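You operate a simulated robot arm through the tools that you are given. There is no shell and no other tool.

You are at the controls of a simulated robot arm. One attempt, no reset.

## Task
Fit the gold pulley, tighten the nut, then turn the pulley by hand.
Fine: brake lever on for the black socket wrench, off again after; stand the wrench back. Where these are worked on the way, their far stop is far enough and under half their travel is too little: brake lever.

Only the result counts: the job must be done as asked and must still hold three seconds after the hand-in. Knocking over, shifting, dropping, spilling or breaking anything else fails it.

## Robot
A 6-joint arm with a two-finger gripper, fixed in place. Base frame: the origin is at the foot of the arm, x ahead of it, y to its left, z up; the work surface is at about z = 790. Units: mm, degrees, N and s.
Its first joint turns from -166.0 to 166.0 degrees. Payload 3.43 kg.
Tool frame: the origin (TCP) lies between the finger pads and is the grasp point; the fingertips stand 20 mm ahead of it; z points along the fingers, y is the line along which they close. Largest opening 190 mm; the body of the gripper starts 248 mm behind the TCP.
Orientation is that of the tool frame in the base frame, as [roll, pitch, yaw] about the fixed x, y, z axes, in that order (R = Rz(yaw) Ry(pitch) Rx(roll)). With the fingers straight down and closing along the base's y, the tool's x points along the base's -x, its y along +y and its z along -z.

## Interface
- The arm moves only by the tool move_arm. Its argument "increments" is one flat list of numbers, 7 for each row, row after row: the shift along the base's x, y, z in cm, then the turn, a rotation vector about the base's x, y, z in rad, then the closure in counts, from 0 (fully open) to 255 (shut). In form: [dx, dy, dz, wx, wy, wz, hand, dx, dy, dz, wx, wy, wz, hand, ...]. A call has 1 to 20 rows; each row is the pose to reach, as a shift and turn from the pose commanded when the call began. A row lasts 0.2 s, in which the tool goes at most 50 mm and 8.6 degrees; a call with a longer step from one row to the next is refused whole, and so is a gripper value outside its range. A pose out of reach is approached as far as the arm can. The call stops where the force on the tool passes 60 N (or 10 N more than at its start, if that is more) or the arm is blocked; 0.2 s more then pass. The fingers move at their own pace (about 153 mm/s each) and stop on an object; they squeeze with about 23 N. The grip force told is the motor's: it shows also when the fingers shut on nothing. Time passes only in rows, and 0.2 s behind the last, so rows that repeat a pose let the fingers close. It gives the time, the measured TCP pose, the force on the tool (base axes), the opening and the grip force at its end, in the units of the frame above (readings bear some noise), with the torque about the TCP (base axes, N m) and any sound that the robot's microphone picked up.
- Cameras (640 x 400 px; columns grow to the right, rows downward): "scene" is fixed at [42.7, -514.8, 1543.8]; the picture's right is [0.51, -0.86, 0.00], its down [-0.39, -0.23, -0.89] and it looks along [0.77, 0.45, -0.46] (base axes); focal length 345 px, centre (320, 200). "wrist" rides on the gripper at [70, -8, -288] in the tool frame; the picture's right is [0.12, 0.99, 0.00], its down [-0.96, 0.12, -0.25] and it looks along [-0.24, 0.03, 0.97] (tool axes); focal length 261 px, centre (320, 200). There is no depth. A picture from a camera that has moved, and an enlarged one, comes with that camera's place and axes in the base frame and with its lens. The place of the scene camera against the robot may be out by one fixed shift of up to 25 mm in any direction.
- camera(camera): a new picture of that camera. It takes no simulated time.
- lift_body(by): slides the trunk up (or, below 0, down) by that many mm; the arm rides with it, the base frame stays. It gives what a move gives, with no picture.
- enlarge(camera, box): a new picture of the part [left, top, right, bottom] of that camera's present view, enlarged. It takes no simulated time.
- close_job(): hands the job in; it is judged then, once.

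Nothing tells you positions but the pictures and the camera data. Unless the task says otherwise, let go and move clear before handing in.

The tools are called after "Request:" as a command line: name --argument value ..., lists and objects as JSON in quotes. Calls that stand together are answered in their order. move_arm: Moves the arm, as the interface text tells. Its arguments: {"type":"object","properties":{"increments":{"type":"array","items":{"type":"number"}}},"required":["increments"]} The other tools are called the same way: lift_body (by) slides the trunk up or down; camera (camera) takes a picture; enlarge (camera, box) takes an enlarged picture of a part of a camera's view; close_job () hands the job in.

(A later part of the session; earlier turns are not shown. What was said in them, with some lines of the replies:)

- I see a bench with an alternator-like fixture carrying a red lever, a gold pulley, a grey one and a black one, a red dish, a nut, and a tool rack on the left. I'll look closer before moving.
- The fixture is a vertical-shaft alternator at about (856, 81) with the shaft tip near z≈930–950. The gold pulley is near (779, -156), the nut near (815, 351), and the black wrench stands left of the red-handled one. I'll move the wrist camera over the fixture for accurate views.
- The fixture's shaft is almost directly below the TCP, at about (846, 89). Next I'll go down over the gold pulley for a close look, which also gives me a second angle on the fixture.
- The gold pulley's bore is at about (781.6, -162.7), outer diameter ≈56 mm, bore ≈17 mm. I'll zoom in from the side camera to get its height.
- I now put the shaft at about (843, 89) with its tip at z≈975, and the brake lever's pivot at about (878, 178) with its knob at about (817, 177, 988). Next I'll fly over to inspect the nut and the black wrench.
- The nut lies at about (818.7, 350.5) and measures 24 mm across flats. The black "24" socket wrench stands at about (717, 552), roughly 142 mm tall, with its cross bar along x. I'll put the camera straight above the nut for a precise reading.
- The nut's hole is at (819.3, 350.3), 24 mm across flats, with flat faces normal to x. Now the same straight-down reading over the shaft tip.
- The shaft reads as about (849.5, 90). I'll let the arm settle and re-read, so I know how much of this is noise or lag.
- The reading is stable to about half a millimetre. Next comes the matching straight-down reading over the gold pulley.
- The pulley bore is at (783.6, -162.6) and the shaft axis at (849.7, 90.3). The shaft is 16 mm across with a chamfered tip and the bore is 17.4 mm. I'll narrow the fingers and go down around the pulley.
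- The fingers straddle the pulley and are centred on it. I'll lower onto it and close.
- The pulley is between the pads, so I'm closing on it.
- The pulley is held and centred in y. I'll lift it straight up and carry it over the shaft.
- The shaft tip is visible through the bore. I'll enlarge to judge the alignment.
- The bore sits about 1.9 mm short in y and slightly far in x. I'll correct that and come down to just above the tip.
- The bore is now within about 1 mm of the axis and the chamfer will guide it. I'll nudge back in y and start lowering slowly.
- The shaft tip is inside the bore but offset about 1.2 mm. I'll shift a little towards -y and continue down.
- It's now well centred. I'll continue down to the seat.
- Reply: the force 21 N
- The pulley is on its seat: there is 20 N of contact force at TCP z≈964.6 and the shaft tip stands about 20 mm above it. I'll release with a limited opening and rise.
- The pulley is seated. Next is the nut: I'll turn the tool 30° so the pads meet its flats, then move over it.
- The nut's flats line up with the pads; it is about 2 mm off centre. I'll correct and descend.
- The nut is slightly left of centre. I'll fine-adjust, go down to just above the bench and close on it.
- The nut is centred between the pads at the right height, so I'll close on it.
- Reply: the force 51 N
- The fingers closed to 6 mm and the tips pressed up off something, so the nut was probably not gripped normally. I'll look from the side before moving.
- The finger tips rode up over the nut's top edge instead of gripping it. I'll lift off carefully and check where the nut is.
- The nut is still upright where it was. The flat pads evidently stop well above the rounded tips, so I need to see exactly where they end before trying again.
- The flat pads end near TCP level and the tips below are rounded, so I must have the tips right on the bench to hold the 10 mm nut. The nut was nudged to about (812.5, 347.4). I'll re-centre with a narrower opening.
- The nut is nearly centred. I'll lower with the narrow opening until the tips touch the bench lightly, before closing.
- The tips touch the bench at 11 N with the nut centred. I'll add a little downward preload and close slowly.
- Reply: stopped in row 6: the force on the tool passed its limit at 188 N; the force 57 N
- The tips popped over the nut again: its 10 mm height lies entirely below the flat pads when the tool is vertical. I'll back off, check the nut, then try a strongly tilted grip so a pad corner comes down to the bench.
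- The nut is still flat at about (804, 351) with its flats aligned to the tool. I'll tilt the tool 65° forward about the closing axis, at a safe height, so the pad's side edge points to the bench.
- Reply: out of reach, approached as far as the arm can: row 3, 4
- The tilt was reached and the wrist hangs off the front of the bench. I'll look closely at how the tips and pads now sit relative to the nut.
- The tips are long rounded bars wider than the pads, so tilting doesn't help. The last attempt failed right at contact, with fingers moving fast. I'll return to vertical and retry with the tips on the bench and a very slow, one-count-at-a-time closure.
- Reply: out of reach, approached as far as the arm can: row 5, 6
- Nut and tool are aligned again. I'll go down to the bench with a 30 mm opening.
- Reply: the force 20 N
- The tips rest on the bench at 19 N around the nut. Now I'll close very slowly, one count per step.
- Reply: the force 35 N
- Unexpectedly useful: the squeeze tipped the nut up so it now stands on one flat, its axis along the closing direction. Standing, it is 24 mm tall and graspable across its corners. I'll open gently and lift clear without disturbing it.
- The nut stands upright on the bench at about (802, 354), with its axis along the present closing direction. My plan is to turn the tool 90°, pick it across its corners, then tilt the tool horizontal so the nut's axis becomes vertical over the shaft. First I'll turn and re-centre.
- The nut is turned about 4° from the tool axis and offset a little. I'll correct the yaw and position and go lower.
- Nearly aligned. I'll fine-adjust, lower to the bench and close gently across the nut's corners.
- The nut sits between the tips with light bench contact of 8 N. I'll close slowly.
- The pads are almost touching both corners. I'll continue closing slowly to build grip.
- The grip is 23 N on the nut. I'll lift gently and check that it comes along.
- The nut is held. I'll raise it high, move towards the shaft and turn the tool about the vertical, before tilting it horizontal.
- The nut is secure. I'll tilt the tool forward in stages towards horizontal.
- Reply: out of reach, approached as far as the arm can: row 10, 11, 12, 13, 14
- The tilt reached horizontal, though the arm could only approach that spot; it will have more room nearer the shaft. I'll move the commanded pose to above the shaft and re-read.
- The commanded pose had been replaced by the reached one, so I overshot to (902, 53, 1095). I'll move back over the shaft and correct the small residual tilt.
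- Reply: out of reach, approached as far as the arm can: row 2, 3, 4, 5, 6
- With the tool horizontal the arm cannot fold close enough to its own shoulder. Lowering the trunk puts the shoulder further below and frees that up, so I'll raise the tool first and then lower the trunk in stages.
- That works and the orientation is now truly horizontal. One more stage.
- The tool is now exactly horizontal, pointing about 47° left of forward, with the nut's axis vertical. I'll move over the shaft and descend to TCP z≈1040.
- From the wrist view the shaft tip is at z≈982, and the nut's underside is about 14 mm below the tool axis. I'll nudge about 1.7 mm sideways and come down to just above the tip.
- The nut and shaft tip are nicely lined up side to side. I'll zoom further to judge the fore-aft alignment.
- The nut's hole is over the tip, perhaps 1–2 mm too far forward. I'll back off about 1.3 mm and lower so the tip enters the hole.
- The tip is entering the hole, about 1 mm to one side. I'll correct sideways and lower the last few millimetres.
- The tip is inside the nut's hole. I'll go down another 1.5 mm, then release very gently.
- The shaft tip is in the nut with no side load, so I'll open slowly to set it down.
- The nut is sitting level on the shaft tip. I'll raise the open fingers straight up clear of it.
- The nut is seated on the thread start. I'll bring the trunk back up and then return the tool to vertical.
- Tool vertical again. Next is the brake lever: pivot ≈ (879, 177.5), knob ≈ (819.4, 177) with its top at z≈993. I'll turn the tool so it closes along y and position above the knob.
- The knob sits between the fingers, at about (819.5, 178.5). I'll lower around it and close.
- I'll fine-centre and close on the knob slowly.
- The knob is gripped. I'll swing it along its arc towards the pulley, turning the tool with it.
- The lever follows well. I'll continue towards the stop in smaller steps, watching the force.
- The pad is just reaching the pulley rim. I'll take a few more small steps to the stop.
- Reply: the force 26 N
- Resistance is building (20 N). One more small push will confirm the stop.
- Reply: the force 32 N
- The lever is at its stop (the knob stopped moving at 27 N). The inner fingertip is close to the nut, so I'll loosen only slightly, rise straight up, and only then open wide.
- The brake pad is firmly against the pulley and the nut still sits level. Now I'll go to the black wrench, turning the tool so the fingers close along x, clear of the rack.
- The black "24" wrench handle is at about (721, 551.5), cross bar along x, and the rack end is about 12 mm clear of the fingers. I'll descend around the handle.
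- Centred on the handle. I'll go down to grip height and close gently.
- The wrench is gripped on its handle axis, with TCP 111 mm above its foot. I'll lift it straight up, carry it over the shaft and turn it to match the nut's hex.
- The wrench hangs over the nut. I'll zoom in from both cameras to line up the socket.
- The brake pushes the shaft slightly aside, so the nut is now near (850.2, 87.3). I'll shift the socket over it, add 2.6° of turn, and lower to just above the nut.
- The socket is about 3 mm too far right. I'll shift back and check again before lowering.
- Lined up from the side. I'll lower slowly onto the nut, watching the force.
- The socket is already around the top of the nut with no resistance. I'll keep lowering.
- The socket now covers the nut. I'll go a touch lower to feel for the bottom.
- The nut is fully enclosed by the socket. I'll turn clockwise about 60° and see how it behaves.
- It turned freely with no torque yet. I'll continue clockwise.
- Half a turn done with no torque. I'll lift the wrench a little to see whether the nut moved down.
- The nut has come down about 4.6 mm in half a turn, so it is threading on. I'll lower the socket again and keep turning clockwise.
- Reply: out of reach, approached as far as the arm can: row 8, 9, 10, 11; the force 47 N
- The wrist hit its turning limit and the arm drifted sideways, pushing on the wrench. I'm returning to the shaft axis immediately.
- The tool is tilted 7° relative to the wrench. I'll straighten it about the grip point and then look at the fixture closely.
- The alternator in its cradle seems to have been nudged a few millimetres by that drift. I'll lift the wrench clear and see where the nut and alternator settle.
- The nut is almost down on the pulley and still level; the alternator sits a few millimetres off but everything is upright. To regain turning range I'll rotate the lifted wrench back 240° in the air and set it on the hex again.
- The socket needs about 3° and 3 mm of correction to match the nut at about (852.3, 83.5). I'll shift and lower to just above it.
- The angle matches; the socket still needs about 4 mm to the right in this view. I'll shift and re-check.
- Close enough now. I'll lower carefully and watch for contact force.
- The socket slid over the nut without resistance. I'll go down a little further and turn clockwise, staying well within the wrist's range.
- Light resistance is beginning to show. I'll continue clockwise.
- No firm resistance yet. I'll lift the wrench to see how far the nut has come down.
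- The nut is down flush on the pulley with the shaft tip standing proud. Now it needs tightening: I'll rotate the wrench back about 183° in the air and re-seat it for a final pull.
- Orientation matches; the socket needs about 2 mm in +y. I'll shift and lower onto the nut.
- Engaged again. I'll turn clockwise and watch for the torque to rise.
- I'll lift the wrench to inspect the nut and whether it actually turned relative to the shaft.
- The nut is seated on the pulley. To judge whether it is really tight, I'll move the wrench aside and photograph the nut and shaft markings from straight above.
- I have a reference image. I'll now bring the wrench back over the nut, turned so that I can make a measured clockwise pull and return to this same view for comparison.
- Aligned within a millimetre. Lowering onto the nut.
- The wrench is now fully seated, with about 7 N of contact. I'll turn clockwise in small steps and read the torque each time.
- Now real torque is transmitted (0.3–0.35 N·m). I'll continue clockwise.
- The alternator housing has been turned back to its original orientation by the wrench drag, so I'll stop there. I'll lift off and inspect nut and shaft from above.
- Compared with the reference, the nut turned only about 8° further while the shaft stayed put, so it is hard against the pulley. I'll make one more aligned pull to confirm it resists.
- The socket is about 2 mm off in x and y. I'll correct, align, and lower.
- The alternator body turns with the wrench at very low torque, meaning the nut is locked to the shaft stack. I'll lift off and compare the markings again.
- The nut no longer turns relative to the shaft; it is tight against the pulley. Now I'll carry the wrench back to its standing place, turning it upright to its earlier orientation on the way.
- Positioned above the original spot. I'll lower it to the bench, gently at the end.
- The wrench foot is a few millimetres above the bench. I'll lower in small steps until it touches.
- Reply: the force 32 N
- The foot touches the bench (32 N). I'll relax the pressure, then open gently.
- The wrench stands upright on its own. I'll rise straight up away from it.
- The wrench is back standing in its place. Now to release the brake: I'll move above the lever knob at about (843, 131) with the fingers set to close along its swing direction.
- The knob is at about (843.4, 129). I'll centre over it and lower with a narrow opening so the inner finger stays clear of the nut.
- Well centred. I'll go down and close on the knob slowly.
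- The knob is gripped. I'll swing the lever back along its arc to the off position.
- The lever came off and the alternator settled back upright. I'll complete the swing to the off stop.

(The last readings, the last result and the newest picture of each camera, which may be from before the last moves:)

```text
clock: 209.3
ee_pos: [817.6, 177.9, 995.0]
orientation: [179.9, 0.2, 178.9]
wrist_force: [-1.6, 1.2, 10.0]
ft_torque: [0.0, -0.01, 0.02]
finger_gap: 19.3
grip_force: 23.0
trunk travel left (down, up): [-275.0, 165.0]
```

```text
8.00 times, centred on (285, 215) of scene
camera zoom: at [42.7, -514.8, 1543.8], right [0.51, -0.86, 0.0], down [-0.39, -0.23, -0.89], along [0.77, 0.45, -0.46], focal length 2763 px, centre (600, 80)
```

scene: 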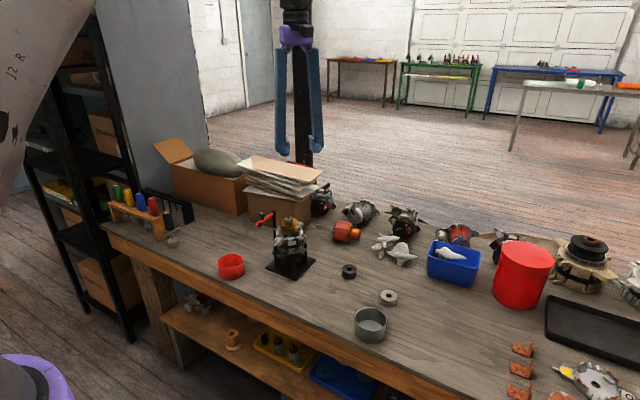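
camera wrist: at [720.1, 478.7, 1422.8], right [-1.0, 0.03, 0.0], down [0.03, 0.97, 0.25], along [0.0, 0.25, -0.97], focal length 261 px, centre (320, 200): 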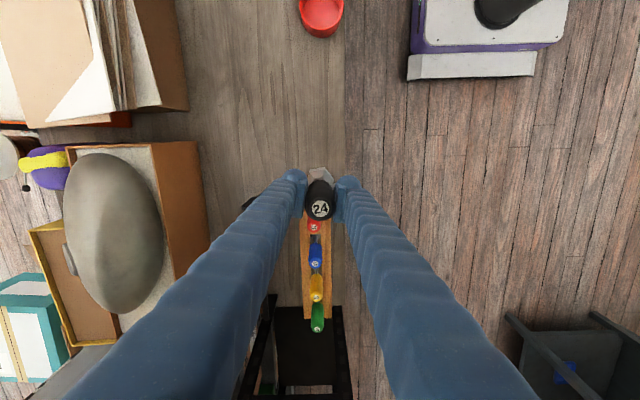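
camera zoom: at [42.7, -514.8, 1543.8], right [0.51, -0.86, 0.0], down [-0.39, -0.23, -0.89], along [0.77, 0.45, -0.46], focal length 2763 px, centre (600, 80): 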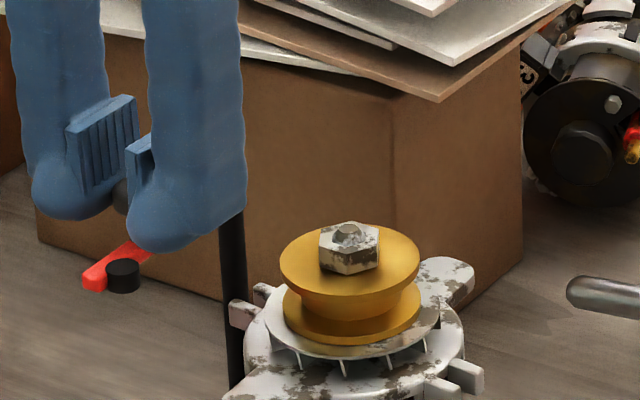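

The lever is back where it began. A tiny extra push will make sure it's at the stop, then I'll release and rise.

Request:
move_arm --increments '[0.05, 0.1, 0, 0, 0, 0, 240, 0.1, 0.2, 0, 0, 0, 0, 240, 0.1, 0.2, 0, 0, 0, 0, 240]'

Request:
move_arm --increments '[0, -0.1, 0, 0, 0, 0, 228, 0, -0.1, 0.2, 0, 0, 0, 222, 0, -0.1, 0.6, 0, 0, 0, 215, 0, -0.1, 2, 0, 0, 0, 205, 0, -0.1, 5, 0, 0, 0, 190, 0, -0.1, 9, 0, 0, 0, 185, 0, -0.1, 12, 0, 0, 0, 180, 0, -0.1, 12, 0, 0, 0, 180]'

Request:
enlarge --camera "scene" --box '[245, 190, 325, 240]'

Request:
camera --camera "wrist"

Request:
enlarge --camera "wrist" --box '[220, 120, 360, 240]'

```text
clock: 210.1
ee_pos: [819.2, 177.7, 995.1]
orientation: [179.9, 0.2, 178.9]
wrist_force: [-5.8, -4.4, 9.7]
ft_torque: [-0.11, 0.1, -0.03]
finger_gap: 19.3
grip_force: 22.4
trunk travel left (down, up): [-275.0, 165.0]
```

```text
clock: 211.9
ee_pos: [819.8, 177.4, 1114.3]
orientation: [179.9, 0.1, 178.9]
wrist_force: [0.1, -0.3, 0.4]
ft_torque: [-0.01, 0.03, 0.0]
finger_gap: 56.0
grip_force: 0.0
trunk travel left (down, up): [-275.0, 165.0]
```

```text
8.00 times, centred on (285, 215) of scene
camera zoom: at [42.7, -514.8, 1543.8], right [0.51, -0.86, 0.0], down [-0.39, -0.23, -0.89], along [0.77, 0.45, -0.46], focal length 2763 px, centre (600, 80)
```

zoom: 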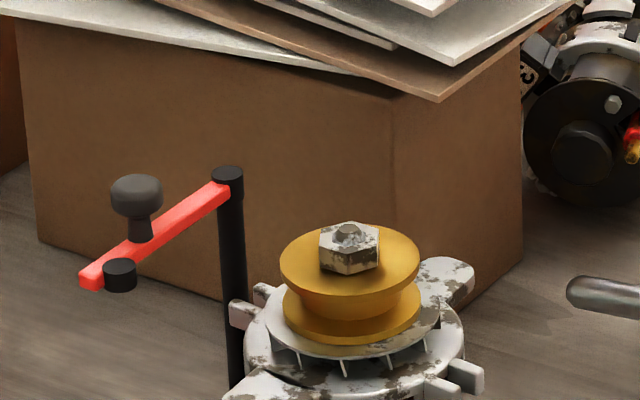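

```text
taken
camera wrist: at [748.7, 170.1, 1401.7], right [-0.1, 0.99, 0.0], down [0.96, 0.1, 0.25], along [0.25, 0.03, -0.97], focal length 261 px, centre (320, 200)
```

wrist: 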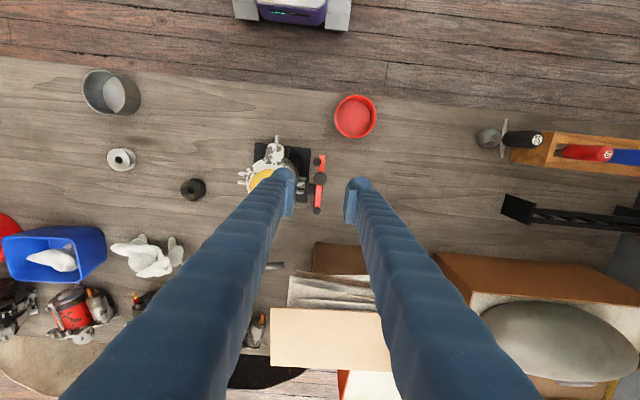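

```text
3.33 times, centred on (290, 180) of wrist
camera zoom: at [748.7, 170.1, 1401.7], right [-0.1, 0.99, 0.0], down [0.96, 0.1, 0.25], along [0.25, 0.03, -0.97], focal length 869 px, centre (420, 267)
```

zoom: 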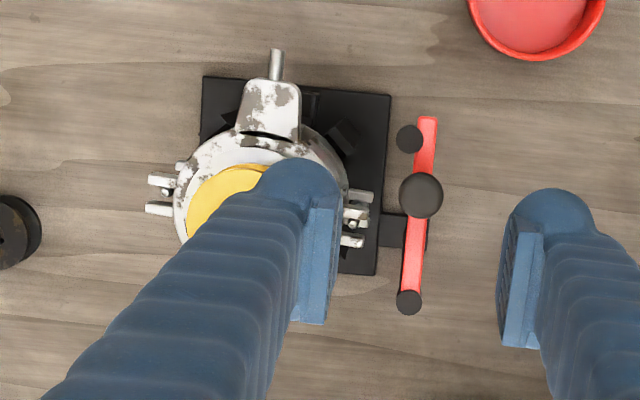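

The brake is off, back at its original position. Last step: turn the pulley by hand. I'll take a straight-down look at the pulley first, with the tool pre-turned counter-clockwise so I can then rotate clockwise.

Request:
move_arm --increments '[0.7, -0.3, -0.8, 0, 0, 0.134, 160, 1.4, -0.6, -1.6, 0, 0, 0.268, 150, 2.1, -0.9, -2.4, 0, 0, 0.402, 148, 2.8, -1.2, -3.2, 0, 0, 0.536, 148, 3.5, -1.5, -4, 0, 0, 0.67, 148, 4.2, -1.8, -5, 0, 0, 0.804, 148, 5, -2.1, -6, 0, 0, 0.938, 148, 5.8, -2.3, -7, 0, 0, 1.066, 148, 5.8, -2.3, -7, 0, 0, 1.066, 148, 5.8, -2.3, -7, 0, 0, 1.066, 148]'

Request:
enlarge --camera "wrist" --box '[280, 100, 360, 170]'

Request:
camera --camera "wrist"

```text
clock: 214.1
ee_pos: [878.4, 155.6, 1045.0]
orientation: [179.9, 0.2, -119.9]
wrist_force: [0.6, 0.0, -0.2]
ft_torque: [-0.05, 0.02, -0.01]
finger_gap: 79.8
grip_force: 0.1
trunk travel left (down, up): [-275.0, 165.0]
```

```text
5.71 times, centred on (320, 135) of wrist
camera zoom: at [850.5, 89.1, 1333.0], right [-0.92, 0.39, 0.0], down [0.38, 0.89, 0.25], along [0.1, 0.23, -0.97], focal length 1489 px, centre (320, 571)
```

zoom: 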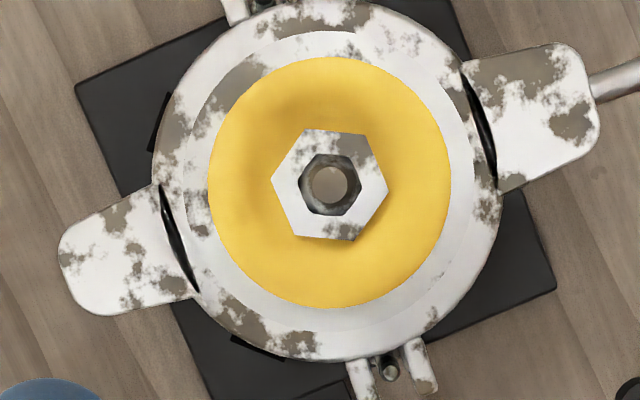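

```text
taken
camera wrist: at [850.5, 89.1, 1333.0], right [-0.92, 0.39, 0.0], down [0.38, 0.89, 0.25], along [0.1, 0.23, -0.97], focal length 261 px, centre (320, 200)
```

wrist: 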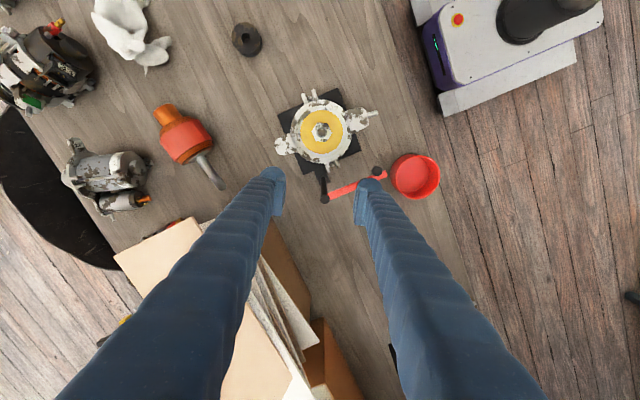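

The pulley axis is at about (847.7, 89). I'll centre the open fingers over it and descend around the pulley.

Request:
move_arm --increments '[-1.5, -3.3, 0, 0, 0, 0, 148, -3.07, -6.6, 0, 0, 0, 0, 148, -3.07, -6.6, 0, 0, 0, 0, 148, -3.07, -6.6, -3, 0, 0, 0, 148, -3.07, -6.6, -3, 0, 0, 0, 148]'

Request:
enlarge --camera "wrist" --box '[260, 140, 380, 230]'

Request:
enlarge --camera "scene" --box '[250, 190, 330, 240]'

```text
clock: 215.3
ee_pos: [846.4, 87.2, 1014.4]
orientation: [179.8, 0.2, -120.0]
wrist_force: [0.3, 0.9, 0.3]
ft_torque: [0.01, 0.03, -0.01]
finger_gap: 79.9
grip_force: 0.0
trunk travel left (down, up): [-275.0, 165.0]
```

```text
4.44 times, centred on (320, 185) of wrist
camera zoom: at [818.7, 22.0, 1302.5], right [-0.92, 0.39, 0.0], down [0.38, 0.89, 0.25], along [0.1, 0.23, -0.97], focal length 1158 px, centre (320, 267)
```

zoom: 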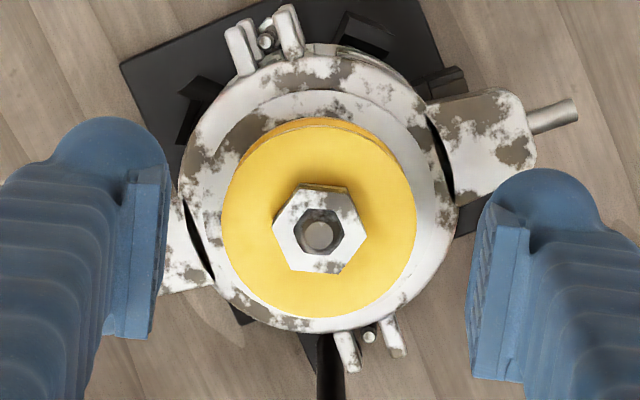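

```text
8.00 times, centred on (290, 215) of scene
camera zoom: at [42.7, -514.8, 1543.8], right [0.51, -0.86, 0.0], down [-0.39, -0.23, -0.89], along [0.77, 0.45, -0.46], focal length 2763 px, centre (560, 80)
```

zoom: 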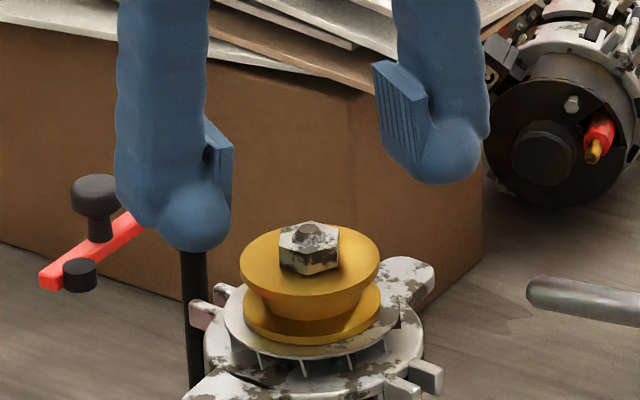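

Well centred. I'll descend around the pulley and close gently.

Request:
move_arm --increments '[0, 0, -2, 0, 0, 0, 148, 0, 0, -4, 0, 0, 0, 148, 0, 0, -4.6, 0, 0, 0, 148, 0, 0, -4.6, 0, 0, 0, 155, 0, 0, -4.6, 0, 0, 0, 162, 0, 0, -4.6, 0, 0, 0, 168, 0, 0, -4.6, 0, 0, 0, 174, 0, 0, -4.6, 0, 0, 0, 180, 0, 0, -4.6, 0, 0, 0, 186]'

Request:
enlarge --camera "wrist" --box '[270, 150, 370, 230]'

Request:
enlarge --camera "scene" --box '[250, 190, 330, 240]'

```text
clock: 217.3
ee_pos: [846.9, 88.3, 966.2]
orientation: [179.8, 0.1, -120.1]
wrist_force: [-0.5, 1.4, -2.3]
ft_torque: [0.25, 0.46, 0.01]
finger_gap: 54.7
grip_force: 23.3
trunk travel left (down, up): [-275.0, 165.0]
```

```text
5.00 times, centred on (320, 190) of wrist
camera zoom: at [819.2, 22.8, 1254.6], right [-0.92, 0.39, 0.0], down [0.38, 0.89, 0.25], along [0.1, 0.23, -0.97], focal length 1303 px, centre (320, 250)
```

zoom: 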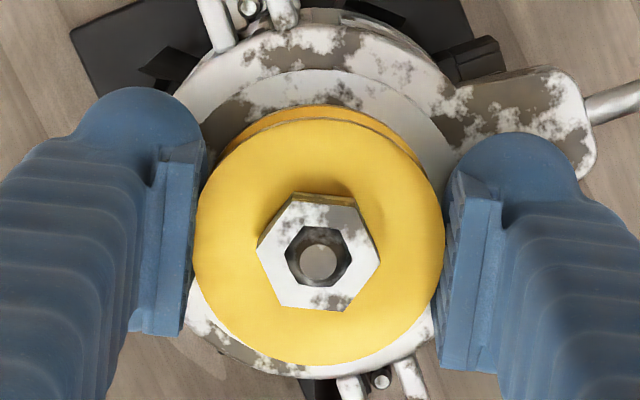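

```text
8.00 times, centred on (290, 215) of scene
camera zoom: at [42.7, -514.8, 1543.8], right [0.51, -0.86, 0.0], down [-0.39, -0.23, -0.89], along [0.77, 0.45, -0.46], focal length 2763 px, centre (560, 80)
```

zoom: 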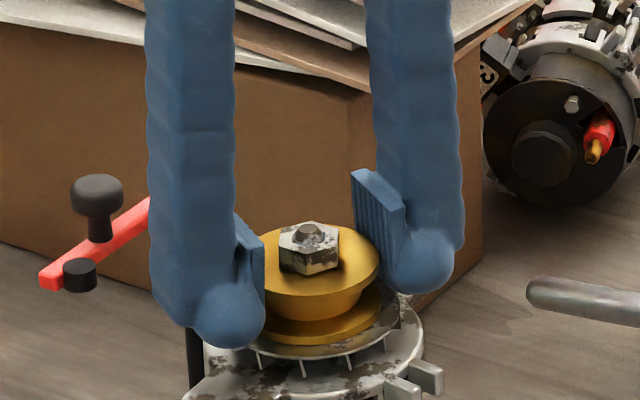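

The pulley is gripped. I'll turn it clockwise by 40° and check that pulley, nut and shaft follow while the housing stays.

Request:
move_arm --increments '[0, 0, 0, 0, 0, -0.1, 200, 0, 0, 0, 0, 0, -0.2, 200, 0, 0, 0, 0, 0, -0.3, 200, 0, 0, 0, 0, 0, -0.4, 200, 0, 0, 0, 0, 0, -0.5, 200, 0, 0, 0, 0, 0, -0.6, 200, 0, 0, 0, 0, 0, -0.7, 200]'

Request:
enlarge --camera "wrist" --box '[270, 150, 370, 230]'

Request:
enlarge --camera "scene" --box '[250, 190, 330, 240]'

```text
clock: 218.9
ee_pos: [848.8, 88.5, 966.2]
orientation: [179.9, 0.1, -160.2]
wrist_force: [-1.1, 2.5, -20.0]
ft_torque: [0.42, 0.17, 0.01]
finger_gap: 54.3
grip_force: 22.8
trunk travel left (down, up): [-275.0, 165.0]
```

```text
5.00 times, centred on (320, 190) of wrist
camera zoom: at [784.0, 57.0, 1254.7], right [-0.45, 0.89, 0.0], down [0.87, 0.43, 0.25], along [0.22, 0.11, -0.97], focal length 1303 px, centre (320, 250)
```

zoom: 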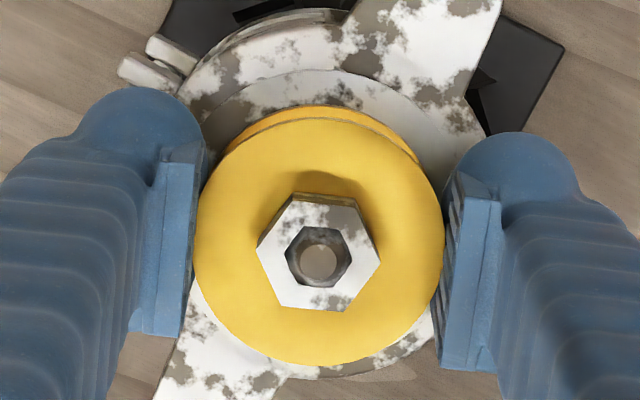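

```text
8.00 times, centred on (290, 215) of scene
camera zoom: at [42.7, -514.8, 1543.8], right [0.51, -0.86, 0.0], down [-0.39, -0.23, -0.89], along [0.77, 0.45, -0.46], focal length 2763 px, centre (560, 80)
```

zoom: 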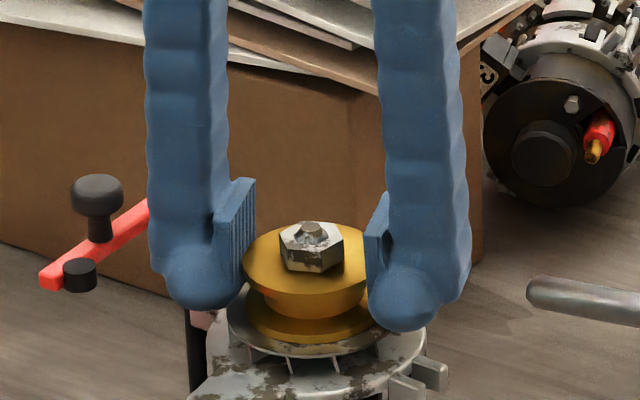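

Pulley, nut and shaft turn together with the hand while the housing stays put. I'll continue the turn.

Request:
move_arm --increments '[0, 0, -0.05, 0, 0, -0.1, 200, 0, 0, -0.1, 0, 0, -0.2, 200, 0, 0, -0.1, 0, 0, -0.3, 200, 0, 0, -0.1, 0, 0, -0.4, 200, 0, 0, -0.1, 0, 0, -0.5, 200, 0, 0, -0.1, 0, 0, -0.6, 200, 0, 0, -0.1, 0, 0, -0.7, 200, 0, 0, -0.1, 0, 0, -0.8, 200, 0, 0, -0.1, 0, 0, -0.9, 200, 0, 0, -0.1, 0, 0, -1.0, 200, 0, 0, -0.1, 0, 0, -1.1, 200, 0, 0, -0.1, 0, 0, -1.2, 200, 0, 0, -0.1, 0, 0, -1.3, 200, 0, 0, -0.1, 0, 0, -1.4, 200]'

Request:
enlarge --camera "wrist" --box '[270, 150, 370, 230]'

Request:
enlarge --camera "scene" --box '[250, 190, 330, 240]'

```text
clock: 221.9
ee_pos: [849.9, 90.0, 967.0]
orientation: [179.9, 0.2, 119.6]
wrist_force: [11.9, 10.0, -10.3]
ft_torque: [0.57, -0.55, 0.04]
finger_gap: 54.1
grip_force: 23.4
trunk travel left (down, up): [-275.0, 165.0]
```

```text
5.00 times, centred on (320, 190) of wrist
camera zoom: at [805.1, 147.4, 1254.3], right [0.8, 0.59, 0.0], down [0.57, -0.78, 0.25], along [0.15, -0.2, -0.97], focal length 1303 px, centre (320, 250)
```

zoom: 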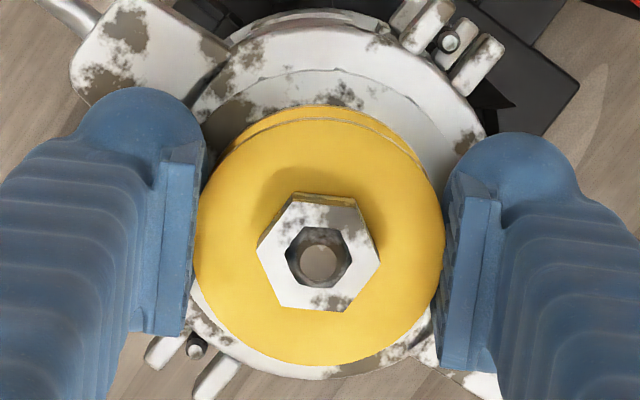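

```text
8.00 times, centred on (290, 215) of scene
camera zoom: at [42.7, -514.8, 1543.8], right [0.51, -0.86, 0.0], down [-0.39, -0.23, -0.89], along [0.77, 0.45, -0.46], focal length 2763 px, centre (560, 80)
```

zoom: 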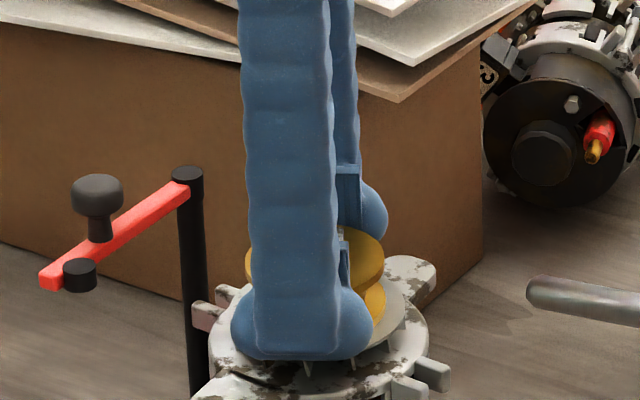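

The pulley has been turned 120° together with nut and shaft, and the housing stayed. Now I'll release and rise clear.

Request:
move_arm --increments '[-0.05, -0.04, 0, 0, 0, 0, 182, -0.05, -0.04, 0, 0, 0, 0, 176, -0.05, -0.04, 0, 0, 0, 0, 168, -0.05, -0.04, 0, 0, 0, 0, 158, -0.05, -0.04, 0, 0, 0, 0, 150, -0.05, -0.04, 0.8, 0, 0, 0, 150, -0.05, -0.04, 3, 0, 0, 0, 150, -0.05, -0.04, 7, 0, 0, 0, 150, -0.05, -0.04, 11, 0, 0, 0, 150, -0.05, -0.04, 15, 0, 0, 0, 150, -0.05, -0.04, 15, 0, 0, 0, 150]'

Request:
enlarge --camera "wrist" --box '[260, 140, 380, 230]'

Request:
enlarge --camera "scene" --box '[250, 200, 330, 280]'

Request:
enlarge --camera "scene" --box '[275, 205, 305, 230]'

```text
clock: 224.3
ee_pos: [848.3, 85.7, 1117.6]
orientation: [179.9, 0.1, 119.8]
wrist_force: [-0.1, 0.6, 0.2]
ft_torque: [0.03, 0.01, 0.04]
finger_gap: 78.1
grip_force: 0.0
trunk travel left (down, up): [-275.0, 165.0]
```

```text
4.44 times, centred on (320, 185) of wrist
camera zoom: at [805.5, 144.7, 1404.6], right [0.8, 0.6, 0.0], down [0.58, -0.78, 0.25], along [0.15, -0.2, -0.97], focal length 1158 px, centre (320, 267)
```

zoom: 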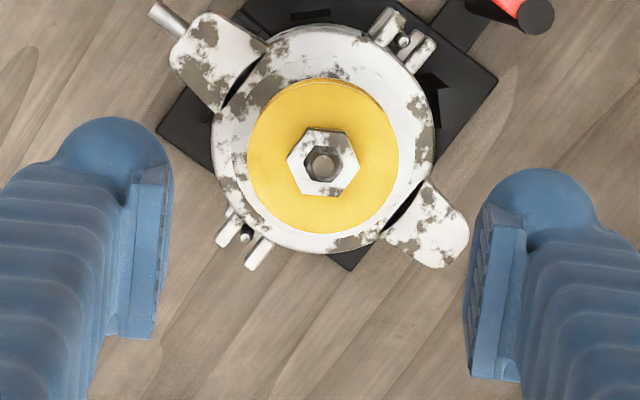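

```text
5.00 times, centred on (290, 240) of scene
camera zoom: at [42.7, -514.8, 1543.8], right [0.51, -0.86, 0.0], down [-0.39, -0.23, -0.89], along [0.77, 0.45, -0.46], focal length 1727 px, centre (470, 0)
```

zoom: 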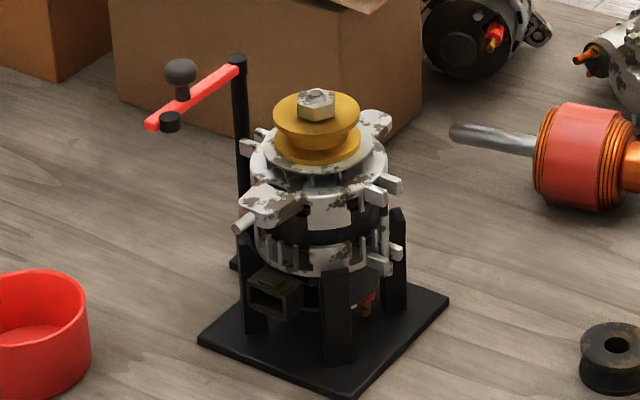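

```text
16.00 times, centred on (290, 218) of scene
camera zoom: at [42.7, -514.8, 1543.8], right [0.51, -0.86, 0.0], down [-0.39, -0.23, -0.89], along [0.77, 0.45, -0.46], focal length 5526 px, centre (800, -80)
```

zoom: 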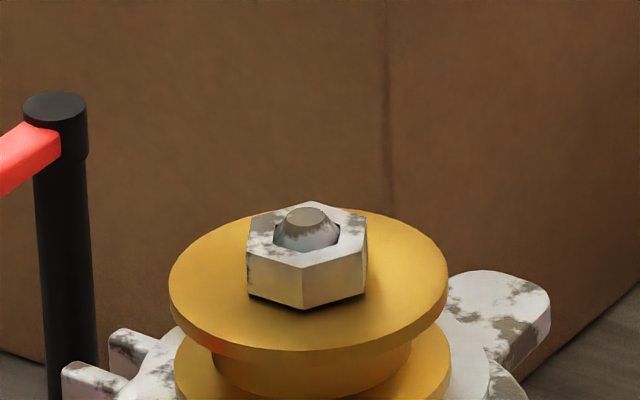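

Everything looks right: the pulley is seated, the nut is flush and tight, and the brake is off. I'll move the arm clear and take a last overall look.

Request:
move_arm --increments '[-1.5, 1, 4, 0, 0, 0.1, 150, -3, 3, 8, 0, 0, 0.2, 150, -5, 6, 12, 0, 0, 0.3, 150, -7, 9.5, 15, 0, 0, 0.4, 150, -9, 13, 17, 0, 0, 0.5, 150, -11, 17, 18, 0, 0, 0.6, 150, -13, 20, 18, 0, 0, 0.7, 150, -14, 22, 18, 0, 0, 0.8, 150, -14, 22, 18, 0, 0, 0.8, 150]'

Request:
camera --camera "scene"

Request:
camera --camera "wrist"

Request:
enlarge --camera "scene" --box '[90, 160, 250, 260]'

```text
refused: row 3 steps farther than a row can; nothing moved
```

```text
taken
```

scene: 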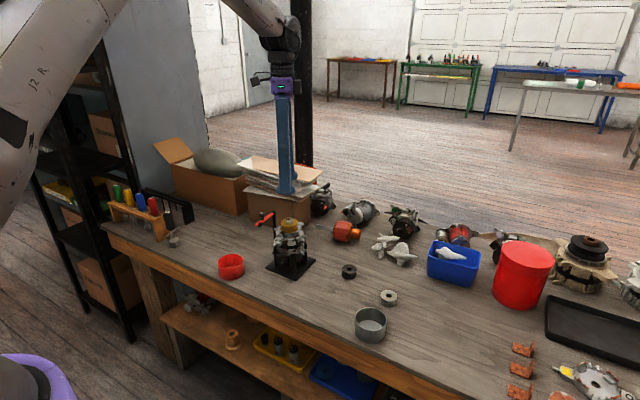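

```text
taken
camera wrist: at [805.5, 144.7, 1404.6], right [0.8, 0.6, 0.0], down [0.58, -0.78, 0.25], along [0.15, -0.2, -0.97], focal length 261 px, centre (320, 200)
```

wrist: 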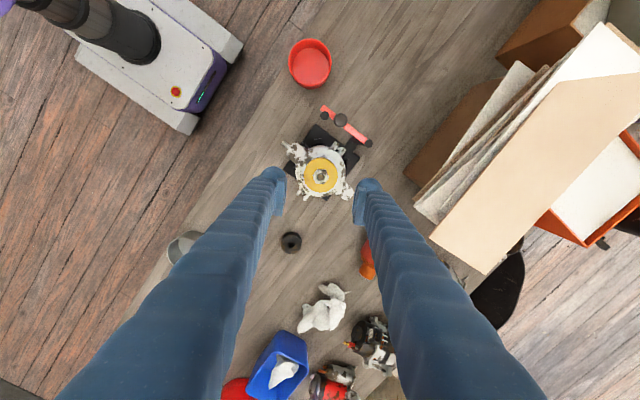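

```text
4.00 times, centred on (170, 210) of scene
camera zoom: at [42.7, -514.8, 1543.8], right [0.51, -0.86, 0.0], down [-0.39, -0.23, -0.89], along [0.77, 0.45, -0.46], focal length 1382 px, centre (920, 160)
```

zoom: 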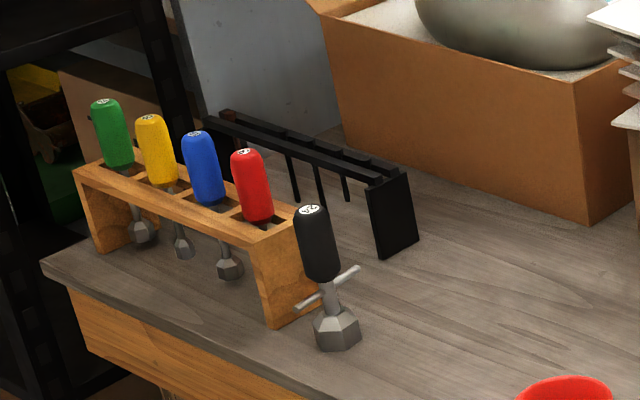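

All objects are where they should be and the wrench stands. Before handing in, I'll zoom hard on the nut–pulley joint to be sure there is no gap.

Request:
enlarge --camera "scene" --box '[284, 219, 294, 226]'

Request:
enlarge --camera "scene" --box '[281, 223, 297, 233]'

Request:
enlarge --camera "scene" --box '[278, 228, 300, 242]'

```text
16.00 times, centred on (289, 222) of scene
camera zoom: at [42.7, -514.8, 1543.8], right [0.51, -0.86, 0.0], down [-0.39, -0.23, -0.89], along [0.77, 0.45, -0.46], focal length 5526 px, centre (816, -160)
```

zoom: 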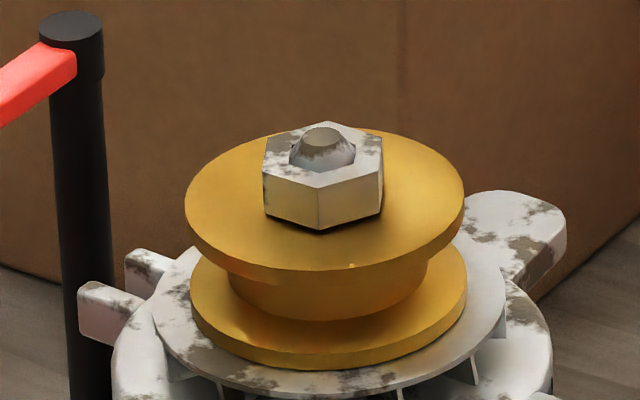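

```text
16.00 times, centred on (289, 228) of scene
camera zoom: at [42.7, -514.8, 1543.8], right [0.51, -0.86, 0.0], down [-0.39, -0.23, -0.89], along [0.77, 0.45, -0.46], focal length 5526 px, centre (816, -248)
```

zoom: 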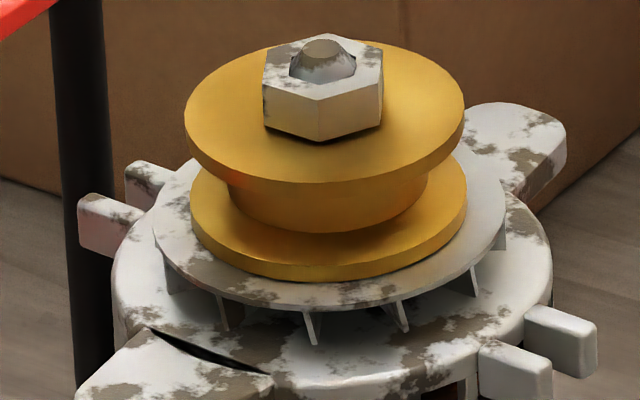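

```text
16.00 times, centred on (289, 235) of scene
camera zoom: at [42.7, -514.8, 1543.8], right [0.51, -0.86, 0.0], down [-0.39, -0.23, -0.89], along [0.77, 0.45, -0.46], focal length 5526 px, centre (816, -360)
```

zoom: 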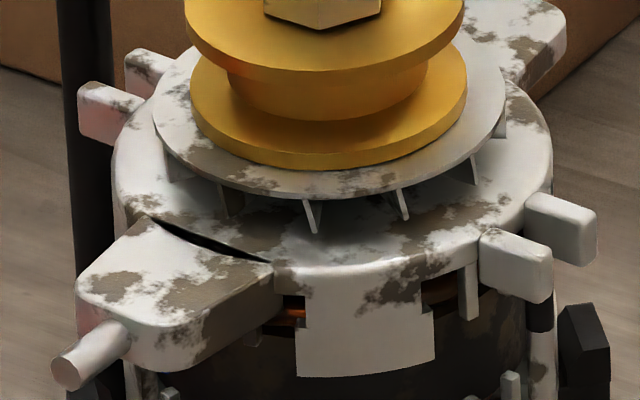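

The pulley sits on its seat and the nut is flush. I notice a dark slit beside the housing ears, so I'll look closer from above.

Request:
enlarge --camera "wrist" --box '[280, 135, 330, 175]'

Request:
enlarge --camera "wrist" --box '[315, 165, 365, 205]'

Request:
enlarge --camera "scene" --box '[265, 225, 315, 275]'

```text
10.00 times, centred on (305, 155) of wrist
camera zoom: at [805.5, 144.7, 1404.6], right [0.8, 0.6, 0.0], down [0.58, -0.78, 0.25], along [0.15, -0.2, -0.97], focal length 2606 px, centre (470, 650)
```

zoom: 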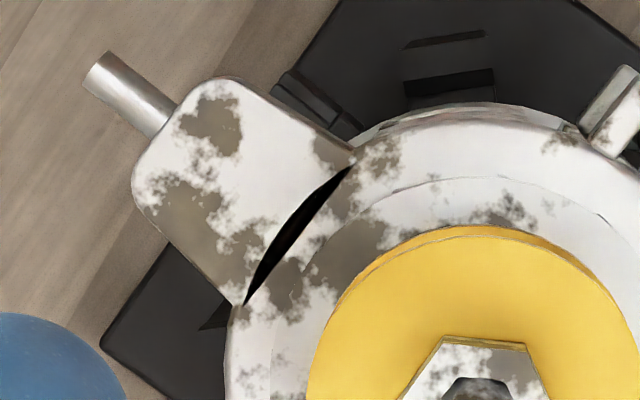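

```text
10.00 times, centred on (340, 185) of wrist
camera zoom: at [805.5, 144.7, 1404.6], right [0.8, 0.6, 0.0], down [0.58, -0.78, 0.25], along [0.15, -0.2, -0.97], focal length 2606 px, centre (120, 350)
```

zoom: 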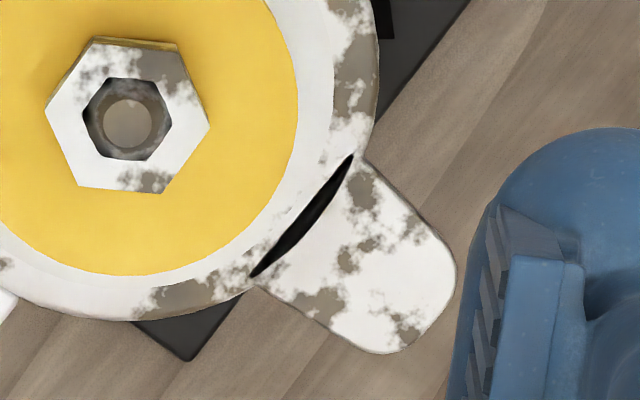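

```text
8.00 times, centred on (290, 250) of scene
camera zoom: at [42.7, -514.8, 1543.8], right [0.51, -0.86, 0.0], down [-0.39, -0.23, -0.89], along [0.77, 0.45, -0.46], focal length 2763 px, centre (560, -200)
```

zoom: 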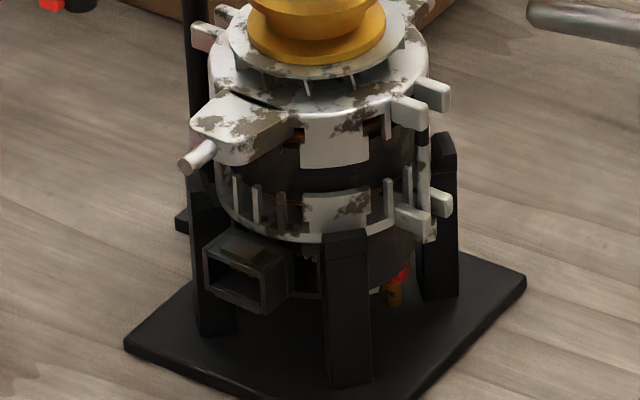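

The dark crescents are just shading on the casting; nothing is loose, and the nut has kept its height since seating. I'll move the arm clear with smaller steps.

Request:
move_arm --increments '[-1, 1, 4, 0, 0, 0.1, 150, -2, 2.5, 8, 0, 0, 0.2, 150, -3.5, 4.5, 12, 0, 0, 0.3, 150, -5, 7, 15.5, 0, 0, 0.4, 150, -6.5, 10, 18, 0, 0, 0.5, 150, -8, 14, 19, 0, 0, 0.6, 150, -9.5, 18, 19, 0, 0, 0.7, 150, -11, 22, 19, 0, 0, 0.8, 150, -11, 22, 19, 0, 0, 0.8, 150]'

Request:
camera --camera "scene"

Request:
camera --camera "wrist"

Request:
enlarge --camera "scene" --box '[200, 190, 420, 350]'

```text
clock: 226.3
ee_pos: [737.6, 309.3, 1308.3]
orientation: [179.9, 0.2, 165.6]
wrist_force: [-0.4, 0.6, 0.2]
ft_torque: [-0.07, 0.02, -0.01]
finger_gap: 78.4
grip_force: 0.0
trunk travel left (down, up): [-275.0, 165.0]
```

```text
taken
```

scene: 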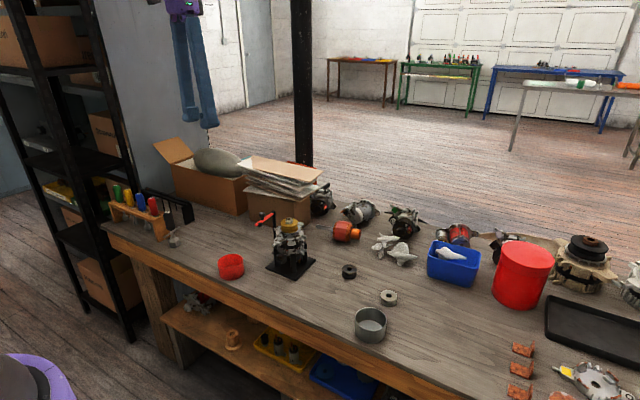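

```text
taken
camera wrist: at [666.9, 319.2, 1596.6], right [0.13, 0.99, 0.0], down [0.96, -0.13, 0.25], along [0.25, -0.03, -0.97], focal length 261 px, centre (320, 200)
```

wrist: 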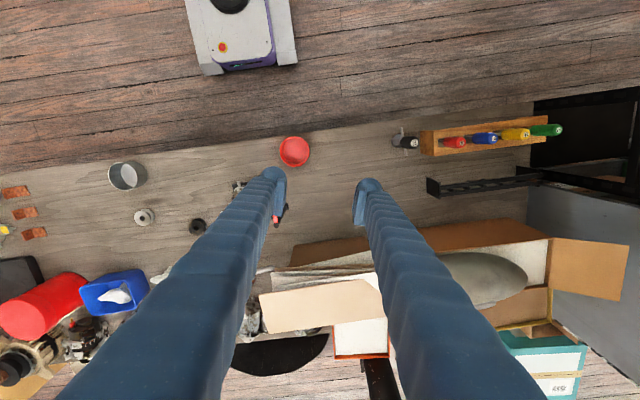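

```text
2.50 times, centred on (310, 270) of scene
camera zoom: at [42.7, -514.8, 1543.8], right [0.51, -0.86, 0.0], down [-0.39, -0.23, -0.89], along [0.77, 0.45, -0.46], focal length 864 px, centre (345, 25)
```

zoom: 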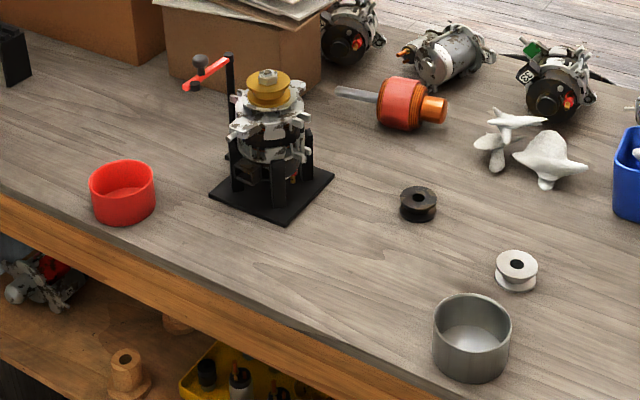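

The gold pulley is fitted with the nut tight against it, and the brake is off again. The wrench stands by its rack and the pulley has been turned by hand. Nothing else on the bench has moved from where it started, and the arm is clear, so I'm handing in.

Request:
close_job

```text
The job is handed in.
```

I fitted the gold pulley, tightened the nut, turned the pulley by hand and handed the job in. I can't confirm how tight the nut is in absolute terms. No verdict came back.

- **Pulley:** it sits on its seat on the shaft.
- **Nut:** it is flush on the pulley and has not come down any further since it seated. The most torque I measured on the wrench was about 0.35 N·m, and part of that may be the socket rubbing on the pulley.
- **Brake lever:** it was on at its stop for the wrench work and is now back at its starting position.
- **Black wrench:** it stands upright beside the rack, about 5 mm from where it started and turned slightly.
- **Hand turn:** I turned the pulley about 120° clockwise, and the nut and shaft turned with it.

**What went wrong:**
- **Alternator pushed:** the arm ran past its wrist limit while turning the wrench and pushed the alternator sideways. It settled upright when the brake came off, but the housing sits about 7° round from its starting angle in the stand. The stand itself did not move.
- **Nut pick-up:** the first tries knocked the nut about on the bench before I could lift it.

In the final pictures the other objects on the bench look unmoved.
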